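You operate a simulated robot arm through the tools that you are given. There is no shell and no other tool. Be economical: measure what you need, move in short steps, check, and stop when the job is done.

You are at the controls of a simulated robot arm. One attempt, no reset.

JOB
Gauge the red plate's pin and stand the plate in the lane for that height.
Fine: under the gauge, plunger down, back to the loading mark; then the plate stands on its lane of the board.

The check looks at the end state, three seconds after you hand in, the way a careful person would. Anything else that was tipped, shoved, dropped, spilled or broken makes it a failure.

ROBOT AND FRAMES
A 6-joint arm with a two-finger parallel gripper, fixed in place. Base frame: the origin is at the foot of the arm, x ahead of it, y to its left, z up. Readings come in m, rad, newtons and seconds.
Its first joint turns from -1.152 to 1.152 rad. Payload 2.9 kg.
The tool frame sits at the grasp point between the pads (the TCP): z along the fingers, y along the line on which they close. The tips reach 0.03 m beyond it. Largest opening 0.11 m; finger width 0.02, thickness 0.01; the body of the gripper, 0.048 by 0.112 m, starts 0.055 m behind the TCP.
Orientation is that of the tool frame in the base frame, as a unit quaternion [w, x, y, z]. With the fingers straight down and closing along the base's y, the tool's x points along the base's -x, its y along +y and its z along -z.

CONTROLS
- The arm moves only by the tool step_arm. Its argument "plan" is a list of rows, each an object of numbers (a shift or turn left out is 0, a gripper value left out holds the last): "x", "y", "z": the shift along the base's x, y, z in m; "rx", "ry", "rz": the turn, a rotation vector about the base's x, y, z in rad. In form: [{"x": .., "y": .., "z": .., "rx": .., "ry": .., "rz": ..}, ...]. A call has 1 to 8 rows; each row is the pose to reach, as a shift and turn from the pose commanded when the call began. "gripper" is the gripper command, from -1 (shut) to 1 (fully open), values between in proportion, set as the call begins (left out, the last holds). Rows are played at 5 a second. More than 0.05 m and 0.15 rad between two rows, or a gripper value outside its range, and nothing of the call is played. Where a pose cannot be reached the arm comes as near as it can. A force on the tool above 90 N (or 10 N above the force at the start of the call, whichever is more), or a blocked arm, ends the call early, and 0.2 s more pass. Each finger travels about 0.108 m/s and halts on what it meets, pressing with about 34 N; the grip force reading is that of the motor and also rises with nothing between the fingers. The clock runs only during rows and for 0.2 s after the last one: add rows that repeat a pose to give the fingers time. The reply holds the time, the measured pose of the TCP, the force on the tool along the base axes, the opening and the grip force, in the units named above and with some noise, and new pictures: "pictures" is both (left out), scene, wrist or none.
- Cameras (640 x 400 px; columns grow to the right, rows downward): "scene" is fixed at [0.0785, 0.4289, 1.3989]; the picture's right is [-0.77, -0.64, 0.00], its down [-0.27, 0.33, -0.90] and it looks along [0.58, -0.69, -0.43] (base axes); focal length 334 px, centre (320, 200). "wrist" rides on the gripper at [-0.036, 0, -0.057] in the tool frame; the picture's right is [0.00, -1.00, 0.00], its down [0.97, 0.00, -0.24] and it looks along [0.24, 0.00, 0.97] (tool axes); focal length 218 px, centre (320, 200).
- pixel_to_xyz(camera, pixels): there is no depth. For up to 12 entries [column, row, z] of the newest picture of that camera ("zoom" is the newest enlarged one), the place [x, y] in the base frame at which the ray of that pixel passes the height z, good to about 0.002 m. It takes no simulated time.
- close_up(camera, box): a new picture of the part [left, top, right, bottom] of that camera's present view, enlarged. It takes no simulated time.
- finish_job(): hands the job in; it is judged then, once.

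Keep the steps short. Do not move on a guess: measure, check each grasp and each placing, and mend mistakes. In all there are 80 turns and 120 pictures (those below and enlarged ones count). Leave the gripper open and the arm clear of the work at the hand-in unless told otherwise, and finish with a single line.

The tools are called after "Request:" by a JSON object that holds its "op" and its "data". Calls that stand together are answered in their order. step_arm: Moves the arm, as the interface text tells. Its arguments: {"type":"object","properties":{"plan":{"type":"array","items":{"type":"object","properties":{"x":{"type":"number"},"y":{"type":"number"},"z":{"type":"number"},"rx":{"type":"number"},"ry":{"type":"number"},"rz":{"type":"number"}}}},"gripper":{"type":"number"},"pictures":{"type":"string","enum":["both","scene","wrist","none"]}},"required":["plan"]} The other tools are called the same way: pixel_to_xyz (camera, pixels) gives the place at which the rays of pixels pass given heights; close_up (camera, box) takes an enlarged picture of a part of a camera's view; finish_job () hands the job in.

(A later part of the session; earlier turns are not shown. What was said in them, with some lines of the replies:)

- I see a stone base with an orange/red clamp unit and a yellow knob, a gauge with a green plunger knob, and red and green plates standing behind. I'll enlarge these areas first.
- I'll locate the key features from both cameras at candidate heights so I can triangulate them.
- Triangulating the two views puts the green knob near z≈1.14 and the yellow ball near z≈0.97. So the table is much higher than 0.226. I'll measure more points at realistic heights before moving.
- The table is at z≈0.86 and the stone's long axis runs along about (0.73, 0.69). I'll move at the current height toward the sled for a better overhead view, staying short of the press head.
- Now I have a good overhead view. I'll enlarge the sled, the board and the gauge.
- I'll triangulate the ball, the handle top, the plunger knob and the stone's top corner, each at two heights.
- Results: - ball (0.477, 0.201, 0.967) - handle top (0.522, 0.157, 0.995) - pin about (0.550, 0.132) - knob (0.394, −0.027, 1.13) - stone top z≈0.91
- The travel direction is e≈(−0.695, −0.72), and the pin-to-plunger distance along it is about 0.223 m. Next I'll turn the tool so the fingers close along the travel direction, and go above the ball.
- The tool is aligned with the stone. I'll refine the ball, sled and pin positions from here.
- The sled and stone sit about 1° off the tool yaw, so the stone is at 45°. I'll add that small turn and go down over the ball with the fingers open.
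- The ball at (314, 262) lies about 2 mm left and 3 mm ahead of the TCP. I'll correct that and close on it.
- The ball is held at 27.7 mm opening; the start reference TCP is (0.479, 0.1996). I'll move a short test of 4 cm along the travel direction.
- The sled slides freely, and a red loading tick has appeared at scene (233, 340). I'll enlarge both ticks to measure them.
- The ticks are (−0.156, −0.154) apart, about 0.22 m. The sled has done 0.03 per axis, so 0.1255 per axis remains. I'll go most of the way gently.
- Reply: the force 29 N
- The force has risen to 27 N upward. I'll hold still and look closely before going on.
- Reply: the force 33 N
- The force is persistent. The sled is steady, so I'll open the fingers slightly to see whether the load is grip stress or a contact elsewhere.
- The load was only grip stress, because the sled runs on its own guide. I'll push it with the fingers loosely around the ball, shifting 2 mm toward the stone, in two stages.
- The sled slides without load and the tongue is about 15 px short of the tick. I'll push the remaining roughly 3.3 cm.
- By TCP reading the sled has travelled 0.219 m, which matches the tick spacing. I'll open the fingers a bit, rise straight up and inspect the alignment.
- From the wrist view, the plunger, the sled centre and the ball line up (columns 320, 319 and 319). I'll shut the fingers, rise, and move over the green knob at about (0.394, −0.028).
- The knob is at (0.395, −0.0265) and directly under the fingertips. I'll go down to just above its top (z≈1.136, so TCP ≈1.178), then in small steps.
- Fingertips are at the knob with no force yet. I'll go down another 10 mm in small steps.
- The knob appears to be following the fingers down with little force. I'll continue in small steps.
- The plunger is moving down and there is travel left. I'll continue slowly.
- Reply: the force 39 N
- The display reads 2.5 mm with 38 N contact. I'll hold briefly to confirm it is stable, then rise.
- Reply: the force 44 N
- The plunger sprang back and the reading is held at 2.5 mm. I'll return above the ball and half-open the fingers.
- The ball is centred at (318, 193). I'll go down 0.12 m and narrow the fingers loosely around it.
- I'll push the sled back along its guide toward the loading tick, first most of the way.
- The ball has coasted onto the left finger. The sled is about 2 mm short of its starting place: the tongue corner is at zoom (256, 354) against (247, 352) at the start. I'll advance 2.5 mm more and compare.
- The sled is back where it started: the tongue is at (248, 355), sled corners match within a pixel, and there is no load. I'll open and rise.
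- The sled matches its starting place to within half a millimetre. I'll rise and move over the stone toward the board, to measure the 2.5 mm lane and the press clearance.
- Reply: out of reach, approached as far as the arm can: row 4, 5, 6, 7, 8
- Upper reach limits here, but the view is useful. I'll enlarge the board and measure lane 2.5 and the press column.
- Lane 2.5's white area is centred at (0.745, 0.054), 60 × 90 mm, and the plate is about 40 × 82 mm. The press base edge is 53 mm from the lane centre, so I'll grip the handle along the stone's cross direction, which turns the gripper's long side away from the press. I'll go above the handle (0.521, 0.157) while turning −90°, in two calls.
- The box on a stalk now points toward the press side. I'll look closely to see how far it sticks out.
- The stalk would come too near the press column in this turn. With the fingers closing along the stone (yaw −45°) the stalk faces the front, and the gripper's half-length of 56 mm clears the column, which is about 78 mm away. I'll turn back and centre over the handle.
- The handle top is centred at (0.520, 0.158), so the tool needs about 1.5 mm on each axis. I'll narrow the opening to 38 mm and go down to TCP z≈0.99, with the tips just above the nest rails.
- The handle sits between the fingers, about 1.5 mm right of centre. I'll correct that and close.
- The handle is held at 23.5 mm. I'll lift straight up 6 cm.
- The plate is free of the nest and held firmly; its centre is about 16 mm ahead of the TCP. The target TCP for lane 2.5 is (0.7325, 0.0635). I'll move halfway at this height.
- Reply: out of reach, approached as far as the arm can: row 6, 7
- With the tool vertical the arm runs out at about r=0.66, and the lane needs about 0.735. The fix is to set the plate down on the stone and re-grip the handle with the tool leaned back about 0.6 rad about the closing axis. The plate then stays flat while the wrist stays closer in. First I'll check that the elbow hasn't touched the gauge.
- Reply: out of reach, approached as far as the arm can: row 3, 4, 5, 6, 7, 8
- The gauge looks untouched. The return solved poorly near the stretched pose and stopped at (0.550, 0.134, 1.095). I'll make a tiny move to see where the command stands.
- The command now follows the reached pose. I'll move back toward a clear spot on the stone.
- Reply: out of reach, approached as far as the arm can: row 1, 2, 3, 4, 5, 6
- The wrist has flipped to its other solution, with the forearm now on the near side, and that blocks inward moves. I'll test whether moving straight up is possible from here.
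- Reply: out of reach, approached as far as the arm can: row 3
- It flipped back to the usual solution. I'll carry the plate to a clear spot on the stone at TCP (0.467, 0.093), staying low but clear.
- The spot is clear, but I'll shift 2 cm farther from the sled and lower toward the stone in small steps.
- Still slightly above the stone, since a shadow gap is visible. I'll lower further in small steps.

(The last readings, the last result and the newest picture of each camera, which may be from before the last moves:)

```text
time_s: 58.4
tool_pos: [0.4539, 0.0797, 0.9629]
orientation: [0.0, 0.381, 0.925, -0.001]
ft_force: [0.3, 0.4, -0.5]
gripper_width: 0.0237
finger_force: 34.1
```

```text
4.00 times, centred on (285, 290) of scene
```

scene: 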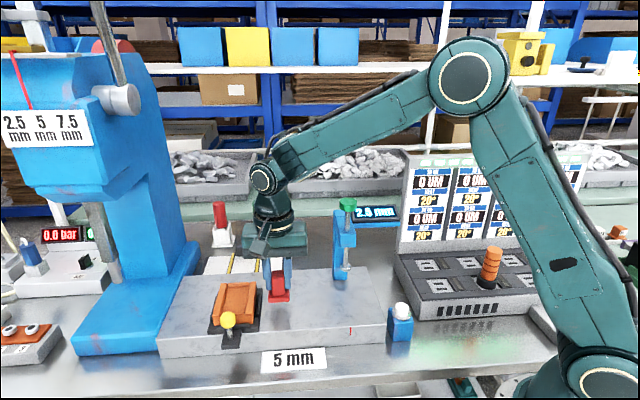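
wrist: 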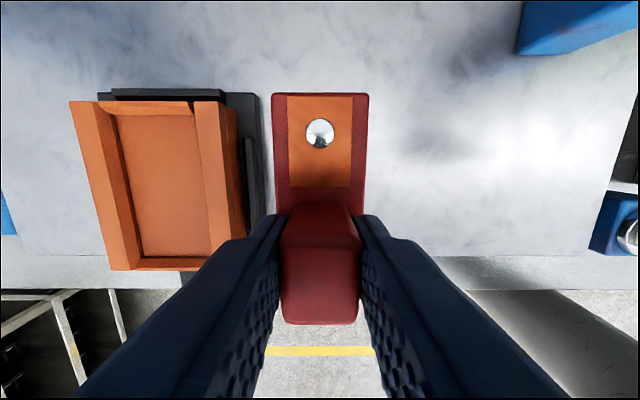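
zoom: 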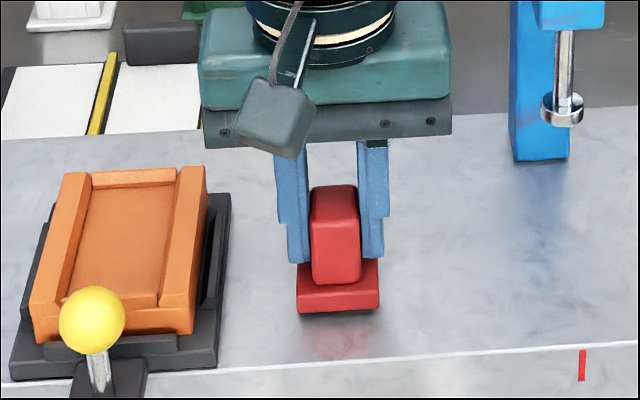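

Request:
{"op": "step_arm", "data": {"plan": [{"z": -0.002}, {"z": -0.004}], "pictures": "none"}}

Request:
{"op": "step_arm", "data": {"plan": [{"z": -0.001}, {"z": -0.003}], "pictures": "none"}}

Request:
{"op": "close_up", "data": {"camera": "scene", "box": [230, 240, 340, 340]}}

```text
time_s: 59.0
tool_pos: [0.4519, 0.0794, 0.9581]
orientation: [0.001, 0.382, 0.924, -0.001]
ft_force: [-1.0, -0.1, 0.0]
gripper_width: 0.0235
finger_force: 33.6
```

```text
time_s: 59.6
tool_pos: [0.4522, 0.0797, 0.9575]
orientation: [0.003, 0.381, 0.924, 0.001]
ft_force: [-5.0, 0.0, 27.4]
gripper_width: 0.0235
finger_force: 33.7
```

```text
4.00 times, centred on (285, 290) of scene
```

zoom: 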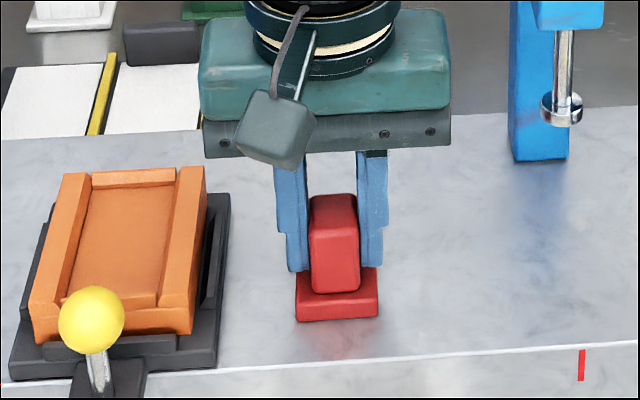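

Contact at 27 N with TCP z=0.957: the plate is standing on the stone. I'll ease off 2 mm, open, and rise.

Request:
{"op": "step_arm", "data": {"plan": [{"z": 0.003}, {"z": 0.003}], "pictures": "none"}}

Request:
{"op": "step_arm", "data": {"plan": [{}, {}, {"z": 0.02}, {"z": 0.045}, {"z": 0.07}, {"z": 0.09}], "gripper": -0.25, "pictures": "wrist"}}

Request:
{"op": "step_arm", "data": {"plan": [{"rx": -0.09, "ry": -0.09}, {"rx": -0.18, "ry": -0.18}, {"rx": -0.27, "ry": -0.27}, {"rx": -0.36, "ry": -0.36}, {"rx": -0.424, "ry": -0.424}, {"rx": -0.424, "ry": -0.424}]}}

```text
time_s: 60.2
tool_pos: [0.4526, 0.0791, 0.958]
orientation: [0.0, 0.382, 0.924, 0.0]
ft_force: [3.0, 2.0, 7.7]
gripper_width: 0.0235
finger_force: 34.0
```

```text
time_s: 61.6
tool_pos: [0.4536, 0.0793, 1.0473]
orientation: [0.001, 0.381, 0.925, -0.001]
ft_force: [-0.2, 0.6, 0.3]
gripper_width: 0.0412
finger_force: 0.0
```

wrist: 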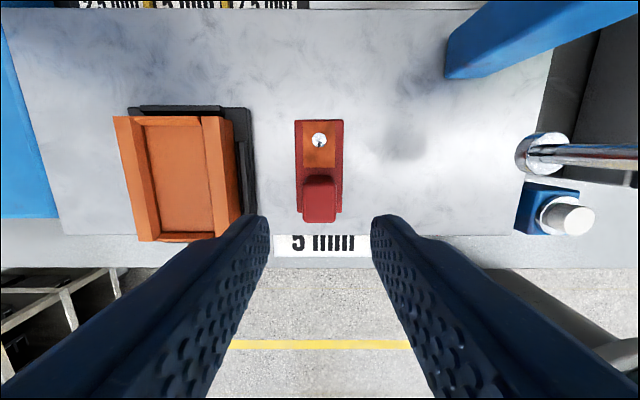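

```text
time_s: 63.0
tool_pos: [0.4517, 0.078, 1.0469]
orientation: [0.273, 0.365, 0.883, -0.115]
ft_force: [-0.3, 0.0, 0.9]
gripper_width: 0.0412
finger_force: 0.0
```

scene: 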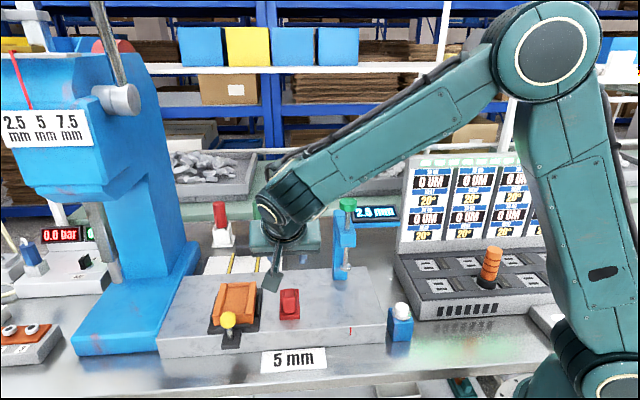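
wrist: 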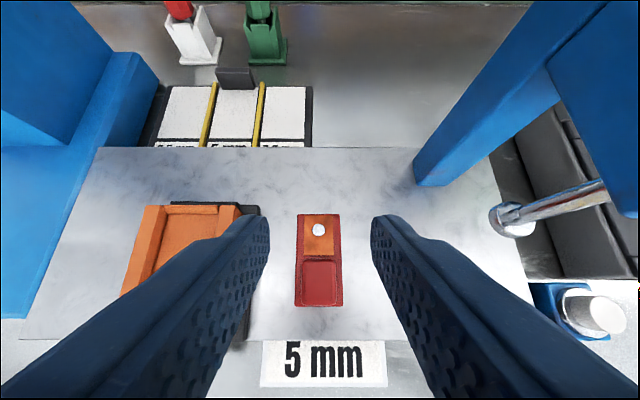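

The lean worked and the plate stands upright on the stone. Before re-gripping I'll test reach with the empty leaned tool by moving toward the lane position (0.7325, 0.0635).

Request:
{"op": "step_arm", "data": {"plan": [{"x": 0.04, "y": -0.002}, {"x": 0.08, "y": -0.004}, {"x": 0.12, "y": -0.006}, {"x": 0.16, "y": -0.008}, {"x": 0.2, "y": -0.01, "z": -0.01}, {"x": 0.24, "y": -0.012, "z": -0.03}, {"x": 0.281, "y": -0.0145, "z": -0.05}, {"x": 0.281, "y": -0.0145, "z": -0.05}]}}

```text
time_s: 64.8
tool_pos: [0.7051, 0.069, 1.0017]
orientation: [0.272, 0.365, 0.883, -0.113]
ft_force: [0.3, -0.1, 1.0]
gripper_width: 0.0414
finger_force: 0.1
out of reach, approached as far as the arm can: row 7, 8
```

scene: 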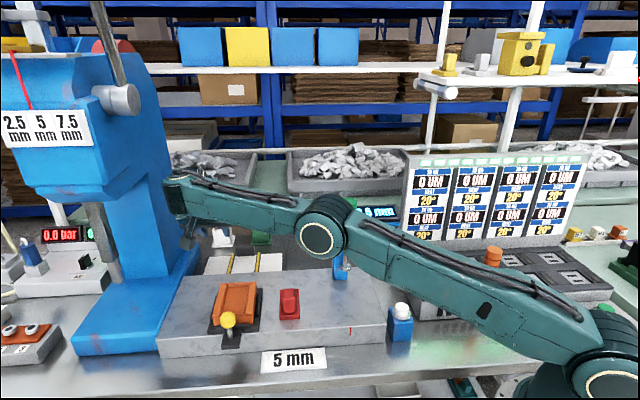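
wrist: 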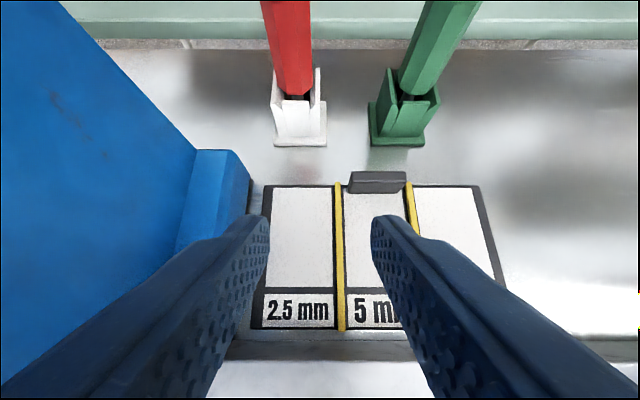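

Request:
{"op": "close_up", "data": {"camera": "scene", "box": [130, 140, 350, 280]}}

Request:
{"op": "pixel_to_xyz", "data": {"camera": "wrist", "pixels": [[272, 188, 0.87], [334, 188, 0.87], [265, 290, 0.87], [336, 290, 0.87], [262, 327, 0.87], [338, 327, 0.87], [303, 240, 0.87]]}}

```text
2.86 times, centred on (240, 210) of scene
```

zoom: 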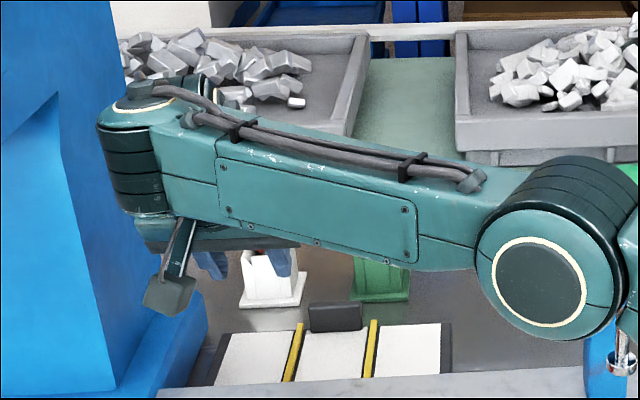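

```text
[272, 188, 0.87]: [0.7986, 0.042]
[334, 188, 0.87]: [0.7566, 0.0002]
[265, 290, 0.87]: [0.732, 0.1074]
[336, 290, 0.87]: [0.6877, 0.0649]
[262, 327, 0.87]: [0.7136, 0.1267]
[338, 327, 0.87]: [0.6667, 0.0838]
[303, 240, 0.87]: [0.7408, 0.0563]
```

The lane position is confirmed at height 0.87 (white centre 0.744, 0.054). I'll go lower carefully, since more reach should be available there, watching the press clearance.

Request:
{"op": "step_arm", "data": {"plan": [{"z": -0.015}, {"z": -0.03}, {"z": -0.045}, {"x": 0.008, "y": -0.003, "z": -0.05}, {"x": 0.016, "y": -0.005, "z": -0.055}, {"x": 0.016, "y": -0.005, "z": -0.055}]}}

Request:
{"op": "close_up", "data": {"camera": "scene", "box": [130, 140, 350, 280]}}

```text
time_s: 66.2
tool_pos: [0.7201, 0.0657, 0.9477]
orientation: [0.274, 0.364, 0.883, -0.113]
ft_force: [0.5, -0.4, -0.5]
gripper_width: 0.0415
finger_force: 0.1
out of reach, approached as far as the arm can: row 5
```

scene: 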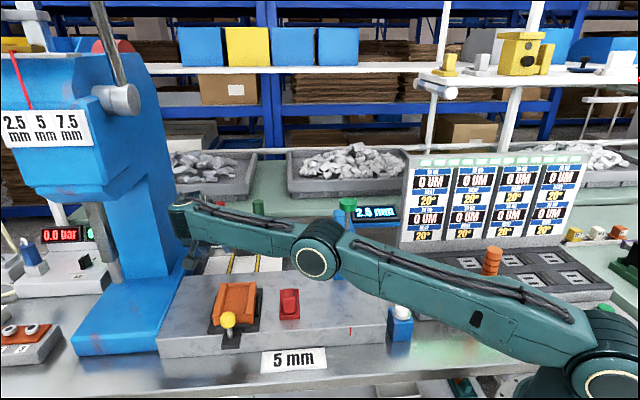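
wrist: 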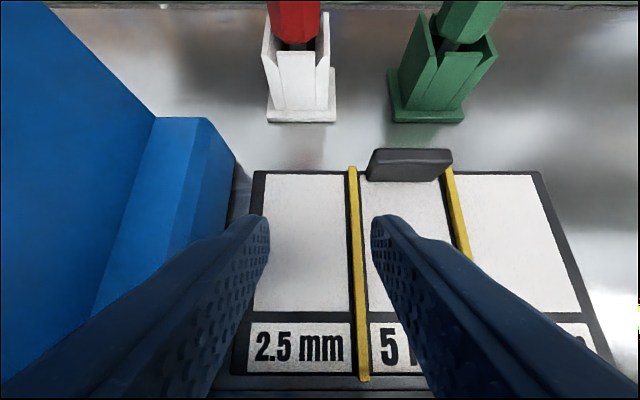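

```text
2.86 times, centred on (240, 210) of scene
```

zoom: 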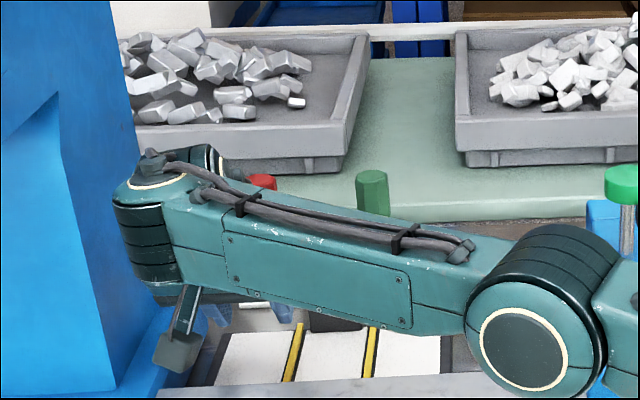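

The empty tool reached (0.720, 0.066, 0.948) freely. I'll test the last centimetre and the lower height.

Request:
{"op": "step_arm", "data": {"plan": [{"z": -0.01}, {"z": -0.02}, {"x": 0.006, "y": -0.001, "z": -0.024}, {"x": 0.012, "y": -0.002, "z": -0.024}, {"x": 0.012, "y": -0.002, "z": -0.024}], "pictures": "scene"}}

```text
time_s: 67.4
tool_pos: [0.7225, 0.0661, 0.9193]
orientation: [0.272, 0.365, 0.883, -0.112]
ft_force: [-0.5, 0.4, -0.5]
gripper_width: 0.0414
finger_force: 0.1
out of reach, approached as far as the arm can: row 3, 4, 5
```

scene: 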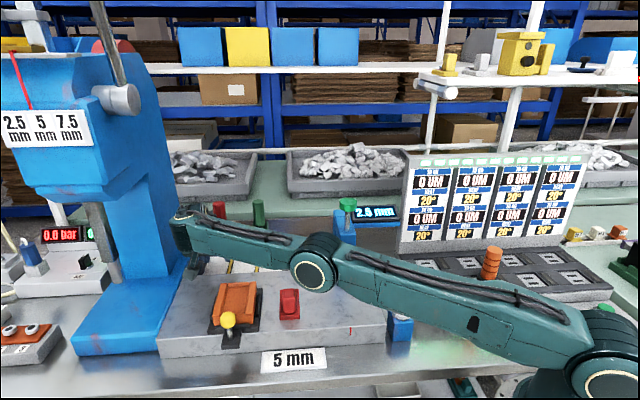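

Maximum reach at 0.6 rad lean is (0.7225, 0.066), about 1 cm short, so I'll use 0.75 rad lean. I'll back out upward first, in small calls.

Request:
{"op": "step_arm", "data": {"plan": [{"x": -0.005, "z": 0.015}, {"x": -0.015, "z": 0.03}, {"x": -0.025, "z": 0.05}, {"x": -0.04, "z": 0.07}, {"x": -0.055, "z": 0.09}, {"x": -0.07, "z": 0.11}, {"x": -0.085, "z": 0.13}], "pictures": "scene"}}

```text
time_s: 69.0
tool_pos: [0.6734, 0.0673, 1.0475]
orientation: [0.273, 0.365, 0.883, -0.114]
ft_force: [-0.1, 0.2, 0.0]
gripper_width: 0.0414
finger_force: 0.1
out of reach, approached as far as the arm can: row 4, 5, 6, 7
```

scene: 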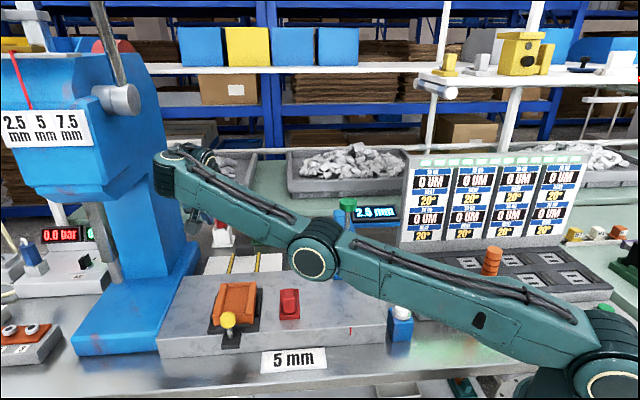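

The elbow has now bent slightly below the straight line. I'll raise straight up in small steps so it can recover, watching the gauge.

Request:
{"op": "step_arm", "data": {"plan": [{"z": 0.02}, {"z": 0.04}, {"z": 0.06}, {"z": 0.06}], "pictures": "scene"}}

```text
time_s: 70.0
tool_pos: [0.6623, 0.0717, 1.101]
orientation: [0.272, 0.364, 0.883, -0.114]
ft_force: [0.4, -0.5, 0.8]
gripper_width: 0.0413
finger_force: 0.0
out of reach, approached as far as the arm can: row 3, 4
```

scene: 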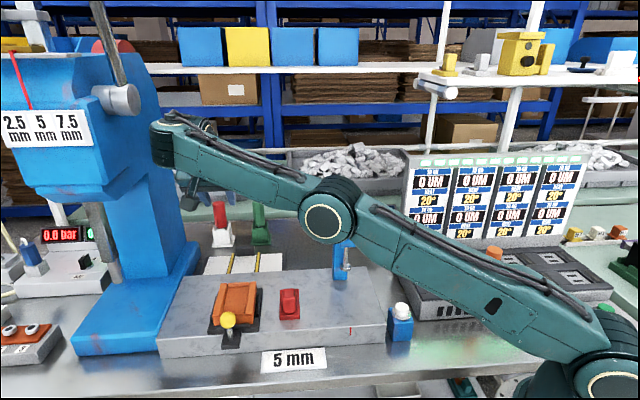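

The arm is nearly straight with the elbow slightly up. I'll go up and inward.

Request:
{"op": "step_arm", "data": {"plan": [{"x": -0.02, "z": 0.015}, {"x": -0.04, "z": 0.03}, {"x": -0.06, "y": 0.005, "z": 0.045}, {"x": -0.08, "y": 0.01, "z": 0.06}, {"x": -0.1, "y": 0.01, "z": 0.06}], "pictures": "scene"}}

```text
time_s: 71.2
tool_pos: [0.5617, 0.0824, 1.1611]
orientation: [0.273, 0.365, 0.883, -0.115]
ft_force: [-1.0, -0.4, -0.2]
gripper_width: 0.0413
finger_force: 0.1
out of reach, approached as far as the arm can: row 1, 2
```

scene: 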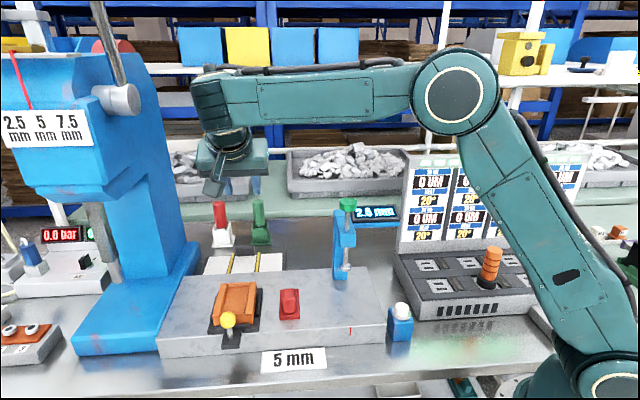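

Recovered with the elbow up. Next I'll lean another 0.15 rad and go above the plate's handle, TCP target (0.451, 0.081, 1.05).

Request:
{"op": "step_arm", "data": {"plan": [{"x": -0.03, "rx": -0.035, "ry": -0.035}, {"x": -0.06, "rx": -0.07, "ry": -0.07}, {"x": -0.09, "y": -0.001, "z": -0.03, "rx": -0.106, "ry": -0.106}, {"x": -0.111, "y": -0.001, "z": -0.06, "rx": -0.106, "ry": -0.106}, {"x": -0.111, "y": -0.001, "z": -0.09, "rx": -0.106, "ry": -0.106}, {"x": -0.111, "y": -0.001, "z": -0.11, "rx": -0.106, "ry": -0.106}, {"x": -0.111, "y": -0.001, "z": -0.11, "rx": -0.106, "ry": -0.106}]}}

```text
time_s: 72.8
tool_pos: [0.4498, 0.0822, 1.0497]
orientation: [0.338, 0.355, 0.86, -0.141]
ft_force: [0.2, 0.5, 1.2]
gripper_width: 0.0414
finger_force: 0.0
```

scene: 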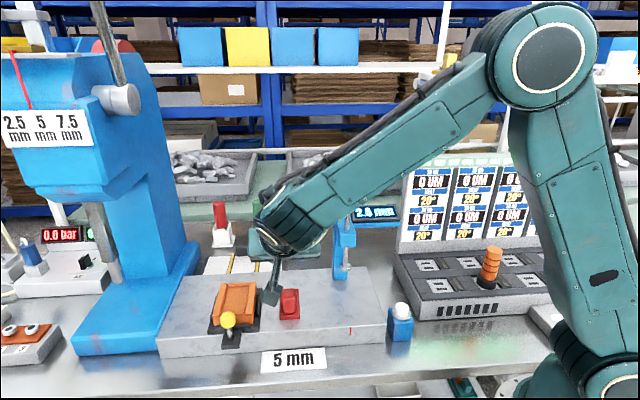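
wrist: 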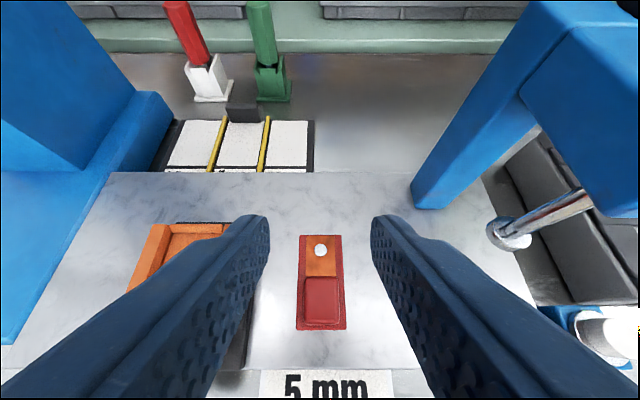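

Request:
{"op": "close_up", "data": {"camera": "wrist", "box": [256, 225, 384, 345]}}

Request:
{"op": "close_up", "data": {"camera": "scene", "box": [200, 200, 340, 340]}}

Request:
{"op": "pixel_to_xyz", "data": {"camera": "wrist", "pixels": [[323, 290, 0.964], [323, 280, 0.964], [323, 302, 0.964], [320, 250, 0.926]]}}

```text
3.33 times, centred on (320, 285) of wrist
```

zoom: 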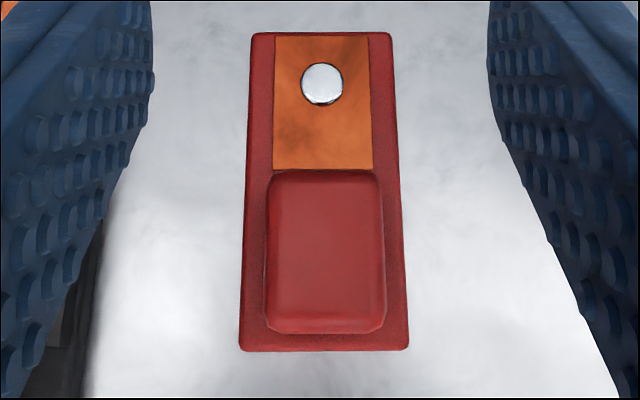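

```text
2.86 times, centred on (270, 270) of scene
```

zoom: 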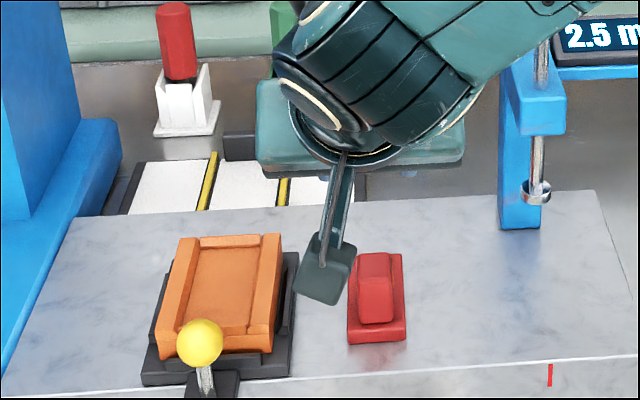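

```text
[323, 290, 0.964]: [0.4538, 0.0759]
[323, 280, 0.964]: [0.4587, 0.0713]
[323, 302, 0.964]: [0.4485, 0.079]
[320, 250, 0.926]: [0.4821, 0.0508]
```

The handle is centred between the fingers at (0.450, 0.078). I'll go straight down to z≈0.958.

Request:
{"op": "step_arm", "data": {"plan": [{"y": -0.002, "z": -0.03}, {"y": -0.002, "z": -0.055}, {"y": -0.002, "z": -0.075}, {"y": -0.002, "z": -0.085}, {"y": -0.002, "z": -0.091}, {"y": -0.002, "z": -0.091}]}}

Request:
{"op": "close_up", "data": {"camera": "scene", "box": [200, 220, 340, 360]}}

```text
time_s: 74.2
tool_pos: [0.4506, 0.0781, 0.961]
orientation: [0.338, 0.356, 0.86, -0.141]
ft_force: [0.4, 0.2, 0.8]
gripper_width: 0.0413
finger_force: 0.1
```

scene: 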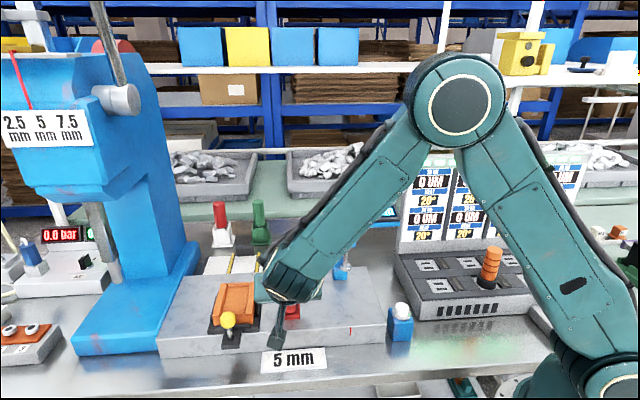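
wrist: 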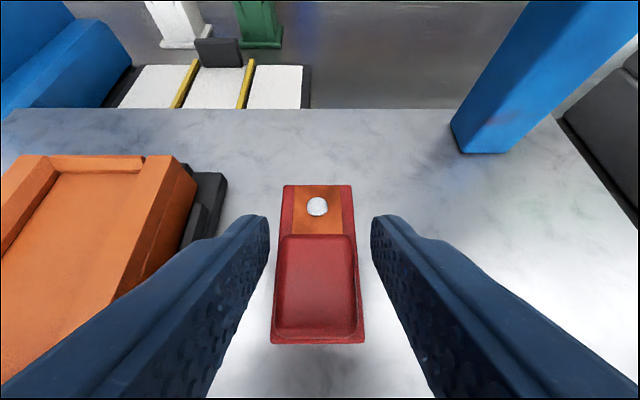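

```text
2.86 times, centred on (270, 290) of scene
```

zoom: 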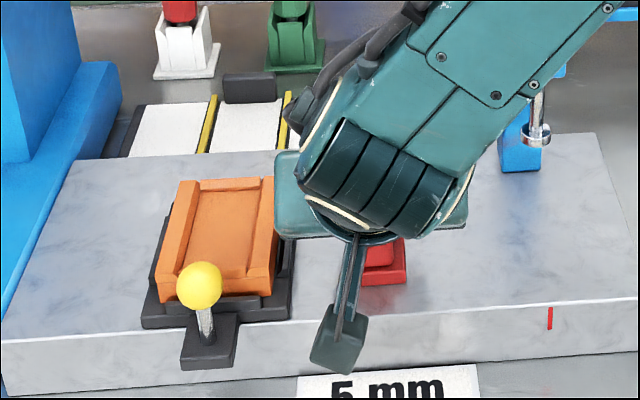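

The handle lies between the fingers and everything is clear. Closing the gripper.

Request:
{"op": "step_arm", "data": {"plan": [{"x": 0.0005, "y": 0.0005, "z": -0.001}, {"x": 0.0005, "y": 0.0005, "z": -0.001}, {"x": 0.0005, "y": 0.0005, "z": -0.001}, {"x": 0.0005, "y": 0.0005, "z": -0.001}], "gripper": -1, "pictures": "none"}}

Request:
{"op": "step_arm", "data": {"plan": [{"z": 0.005}, {"z": 0.015}, {"z": 0.03}, {"z": 0.05}, {"z": 0.07}, {"z": 0.09}]}}

Request:
{"op": "close_up", "data": {"camera": "scene", "box": [200, 200, 340, 340]}}

```text
time_s: 75.2
tool_pos: [0.452, 0.0797, 0.9619]
orientation: [0.339, 0.355, 0.859, -0.141]
ft_force: [-1.0, -4.0, 12.3]
gripper_width: 0.0236
finger_force: 34.3
```

```text
time_s: 76.6
tool_pos: [0.4539, 0.0789, 1.0506]
orientation: [0.338, 0.354, 0.861, -0.141]
ft_force: [-0.4, -1.0, -1.2]
gripper_width: 0.0234
finger_force: 33.6
```

scene: 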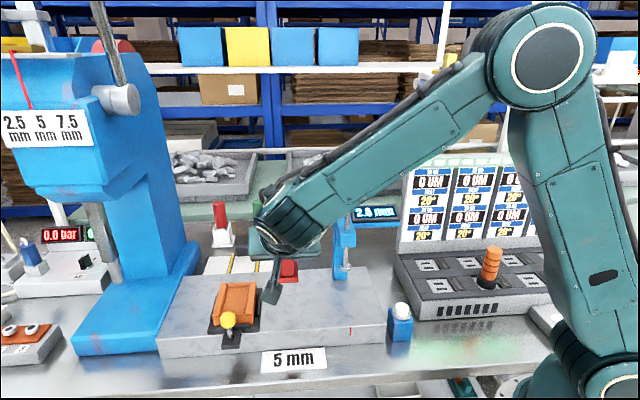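

```text
refused: no pictures are left
```

No pictures are left, so from here I rely on pose and force readings. I'll use the last wrist picture (no new picture needed) to check the plate's extent relative to the TCP.

Request:
{"op": "pixel_to_xyz", "data": {"camera": "wrist", "pixels": [[318, 186, 0.924], [318, 343, 0.918], [317, 206, 0.926], [270, 150, 0.91], [283, 186, 0.924], [352, 186, 0.924], [205, 68, 0.87], [133, 66, 0.87], [175, 107, 0.87], [185, 66, 0.87]]}}

Request:
{"op": "step_arm", "data": {"plan": [{"x": 0.025, "y": -0.005}, {"x": 0.05, "y": -0.012, "z": -0.005}, {"x": 0.075, "y": -0.015, "z": -0.01}, {"x": 0.1, "y": -0.018, "z": -0.015}, {"x": 0.125, "y": -0.018, "z": -0.02}, {"x": 0.15, "y": -0.018, "z": -0.02}], "pictures": "none"}}

```text
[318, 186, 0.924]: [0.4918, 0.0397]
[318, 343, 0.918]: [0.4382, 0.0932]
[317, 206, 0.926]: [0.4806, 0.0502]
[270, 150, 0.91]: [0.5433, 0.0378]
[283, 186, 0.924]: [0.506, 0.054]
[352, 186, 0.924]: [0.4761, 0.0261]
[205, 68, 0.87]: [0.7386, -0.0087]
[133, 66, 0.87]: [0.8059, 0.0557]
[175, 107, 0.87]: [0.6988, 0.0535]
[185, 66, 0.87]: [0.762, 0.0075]
```

```text
time_s: 78.0
tool_pos: [0.6032, 0.0609, 1.0283]
orientation: [0.338, 0.356, 0.86, -0.142]
ft_force: [0.0, -0.1, -1.2]
gripper_width: 0.0236
finger_force: 33.7
no pictures are left
```

The plate measures 76 mm long with its centre 18.5 mm ahead of the TCP. The target TCP is now (0.731, 0.066). All readings are steady. I'll continue outward at z≈1.0.

Request:
{"op": "step_arm", "data": {"plan": [{"x": 0.02, "y": 0.001, "z": -0.007}, {"x": 0.04, "y": 0.002, "z": -0.014}, {"x": 0.06, "y": 0.003, "z": -0.022}, {"x": 0.08, "y": 0.004, "z": -0.03}, {"x": 0.09, "y": 0.004, "z": -0.035}], "pictures": "none"}}

```text
time_s: 79.2
tool_pos: [0.6942, 0.0663, 0.9942]
orientation: [0.338, 0.356, 0.86, -0.141]
ft_force: [-0.1, 0.6, -1.6]
gripper_width: 0.0233
finger_force: 34.3
no pictures are left
```

In reach and steady. I'll come down to z≈0.955 while moving to x≈0.715.

Request:
{"op": "step_arm", "data": {"plan": [{"x": 0.006, "z": -0.008}, {"x": 0.012, "z": -0.016}, {"x": 0.018, "z": -0.024}, {"x": 0.022, "z": -0.032}, {"x": 0.022, "z": -0.039}], "pictures": "none"}}

Request:
{"op": "step_arm", "data": {"plan": [{"x": 0.005}, {"x": 0.01}, {"x": 0.014}, {"x": 0.014}], "pictures": "none"}}

```text
time_s: 80.4
tool_pos: [0.714, 0.065, 0.9555]
orientation: [0.338, 0.356, 0.86, -0.142]
ft_force: [0.2, 0.2, -1.2]
gripper_width: 0.0233
finger_force: 33.7
no pictures are left
```

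```text
time_s: 81.4
tool_pos: [0.7283, 0.0651, 0.9556]
orientation: [0.338, 0.355, 0.86, -0.141]
ft_force: [-0.3, -0.2, -0.5]
gripper_width: 0.0235
finger_force: 34.5
no pictures are left
```

At (0.728, 0.065) there is no load. I'll nudge 2 mm and lower to z≈0.930, then continue in fine steps.

Request:
{"op": "step_arm", "data": {"plan": [{"x": 0.002, "y": 0.001}, {"x": 0.002, "y": 0.001, "z": -0.008}, {"x": 0.002, "y": 0.001, "z": -0.016}, {"x": 0.002, "y": 0.001, "z": -0.022}, {"x": 0.002, "y": 0.001, "z": -0.026}], "pictures": "none"}}

Request:
{"op": "step_arm", "data": {"plan": [{"z": -0.001}, {"z": -0.002}, {"z": -0.003}], "pictures": "none"}}

```text
time_s: 82.6
tool_pos: [0.7304, 0.0663, 0.9288]
orientation: [0.337, 0.356, 0.86, -0.141]
ft_force: [-0.2, 0.4, -0.7]
gripper_width: 0.0232
finger_force: 34.1
no pictures are left
```

```text
time_s: 83.4
tool_pos: [0.7303, 0.0663, 0.9265]
orientation: [0.339, 0.355, 0.86, -0.141]
ft_force: [-0.2, 0.0, -1.2]
gripper_width: 0.0233
finger_force: 33.8
no pictures are left
```

No contact yet. I'll continue in 2–3 mm steps.

Request:
{"op": "step_arm", "data": {"plan": [{"z": -0.001}, {"z": -0.002}, {"z": -0.003}], "pictures": "none"}}

Request:
{"op": "step_arm", "data": {"plan": [{"z": -0.001}, {"z": -0.002}], "pictures": "none"}}

```text
time_s: 84.2
tool_pos: [0.7295, 0.0652, 0.9218]
orientation: [0.338, 0.356, 0.86, -0.142]
ft_force: [-1.0, -1.1, -1.0]
gripper_width: 0.0234
finger_force: 33.6
no pictures are left
```

```text
time_s: 84.8
tool_pos: [0.7315, 0.0666, 0.9225]
orientation: [0.338, 0.355, 0.86, -0.141]
ft_force: [0.1, 0.6, -1.5]
gripper_width: 0.0234
finger_force: 33.7
no pictures are left
```

Request:
{"op": "step_arm", "data": {"plan": [{"z": -0.001}, {"z": -0.002}], "pictures": "none"}}

Request:
{"op": "step_arm", "data": {"plan": [{"z": -0.001}, {"z": -0.002}], "pictures": "none"}}

```text
time_s: 85.4
tool_pos: [0.7302, 0.0658, 0.9199]
orientation: [0.338, 0.355, 0.86, -0.14]
ft_force: [-0.5, -0.1, 0.3]
gripper_width: 0.0235
finger_force: 34.0
no pictures are left
```

```text
time_s: 86.0
tool_pos: [0.7312, 0.0659, 0.9201]
orientation: [0.339, 0.355, 0.859, -0.141]
ft_force: [-1.4, -1.1, 4.7]
gripper_width: 0.0234
finger_force: 33.8
no pictures are left
```

The upward force is starting (4.7 N). One more 1.5 mm to confirm firm contact.

Request:
{"op": "step_arm", "data": {"plan": [{"z": -0.001}, {"z": -0.0015}, {"z": -0.0015}], "pictures": "none"}}

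```text
time_s: 86.8
tool_pos: [0.7303, 0.0655, 0.9188]
orientation: [0.34, 0.357, 0.859, -0.14]
ft_force: [2.0, -3.3, 19.8]
gripper_width: 0.0233
finger_force: 33.9
no pictures are left
```

Firm contact at z=0.919, close to the predicted 0.921. I'll ease off and open to 38 mm. The same opening was free of contact here in the empty test.

Request:
{"op": "step_arm", "data": {"plan": [{"z": 0.001}, {"z": 0.002}, {"z": 0.002}], "pictures": "none"}}

Request:
{"op": "step_arm", "data": {"plan": [{}, {}, {}], "gripper": -0.3, "pictures": "none"}}

```text
time_s: 87.6
tool_pos: [0.7297, 0.0672, 0.9186]
orientation: [0.339, 0.355, 0.86, -0.14]
ft_force: [5.4, -0.7, 18.3]
gripper_width: 0.0236
finger_force: 33.9
no pictures are left
```

```text
time_s: 88.4
tool_pos: [0.7312, 0.0668, 0.9175]
orientation: [0.338, 0.355, 0.86, -0.142]
ft_force: [0.5, 0.2, -1.7]
gripper_width: 0.0387
finger_force: 0.0
no pictures are left
```

The plate is released with no load. I'll retreat back along the tool axis, up and toward the front, in small steps.

Request:
{"op": "step_arm", "data": {"plan": [{"x": -0.003, "y": 0.003, "z": 0.006}, {"x": -0.008, "y": 0.008, "z": 0.016}, {"x": -0.014, "y": 0.014, "z": 0.028}, {"x": -0.021, "y": 0.021, "z": 0.04}, {"x": -0.028, "y": 0.026, "z": 0.054}, {"x": -0.036, "y": 0.03, "z": 0.068}], "pictures": "none"}}

```text
time_s: 89.8
tool_pos: [0.6952, 0.096, 0.9864]
orientation: [0.338, 0.355, 0.86, -0.141]
ft_force: [-0.8, -0.1, 0.0]
gripper_width: 0.0384
finger_force: 0.1
no pictures are left
5 turns are left
```

Free and clear. I'll move up and inward away from the work.

Request:
{"op": "step_arm", "data": {"plan": [{"x": -0.02, "y": -0.006, "z": 0.015}, {"x": -0.04, "y": -0.012, "z": 0.03}, {"x": -0.06, "y": -0.018, "z": 0.05}, {"x": -0.085, "y": -0.02, "z": 0.07}, {"x": -0.11, "y": -0.02, "z": 0.1}, {"x": -0.13, "y": -0.02, "z": 0.13}, {"x": -0.14, "y": -0.02, "z": 0.16}, {"x": -0.15, "y": -0.02, "z": 0.18}], "pictures": "none"}}

```text
time_s: 91.6
tool_pos: [0.5454, 0.0736, 1.1651]
orientation: [0.338, 0.355, 0.86, -0.141]
ft_force: [-0.8, 0.6, 0.8]
gripper_width: 0.0385
finger_force: 0.1
no pictures are left
4 turns are left
```

The arm is clear at (0.545, 0.074, 1.165). I'll open the gripper fully and let things settle.

Request:
{"op": "step_arm", "data": {"plan": [{}, {}, {}, {}], "gripper": 1, "pictures": "none"}}

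```text
time_s: 92.6
tool_pos: [0.545, 0.074, 1.1662]
orientation: [0.339, 0.355, 0.86, -0.14]
ft_force: [0.6, -0.2, 0.1]
gripper_width: 0.1101
finger_force: 0.0
no pictures are left
3 turns are left
```

The gauge read 2.5 mm, the sled is back at the loading mark, the plate is set down in the 2.5 mm lane, and the arm is clear with the gripper open. I'm handing in.

Request:
{"op": "finish_job", "data": {}}

```text
The job is handed in.
```

The red plate's pin gauged at 2.5 mm, the sled is back at the loading mark and the plate is in the 2.5 mm lane; I ran out of pictures before setting it down, so that last placing was checked only by position and force readings.
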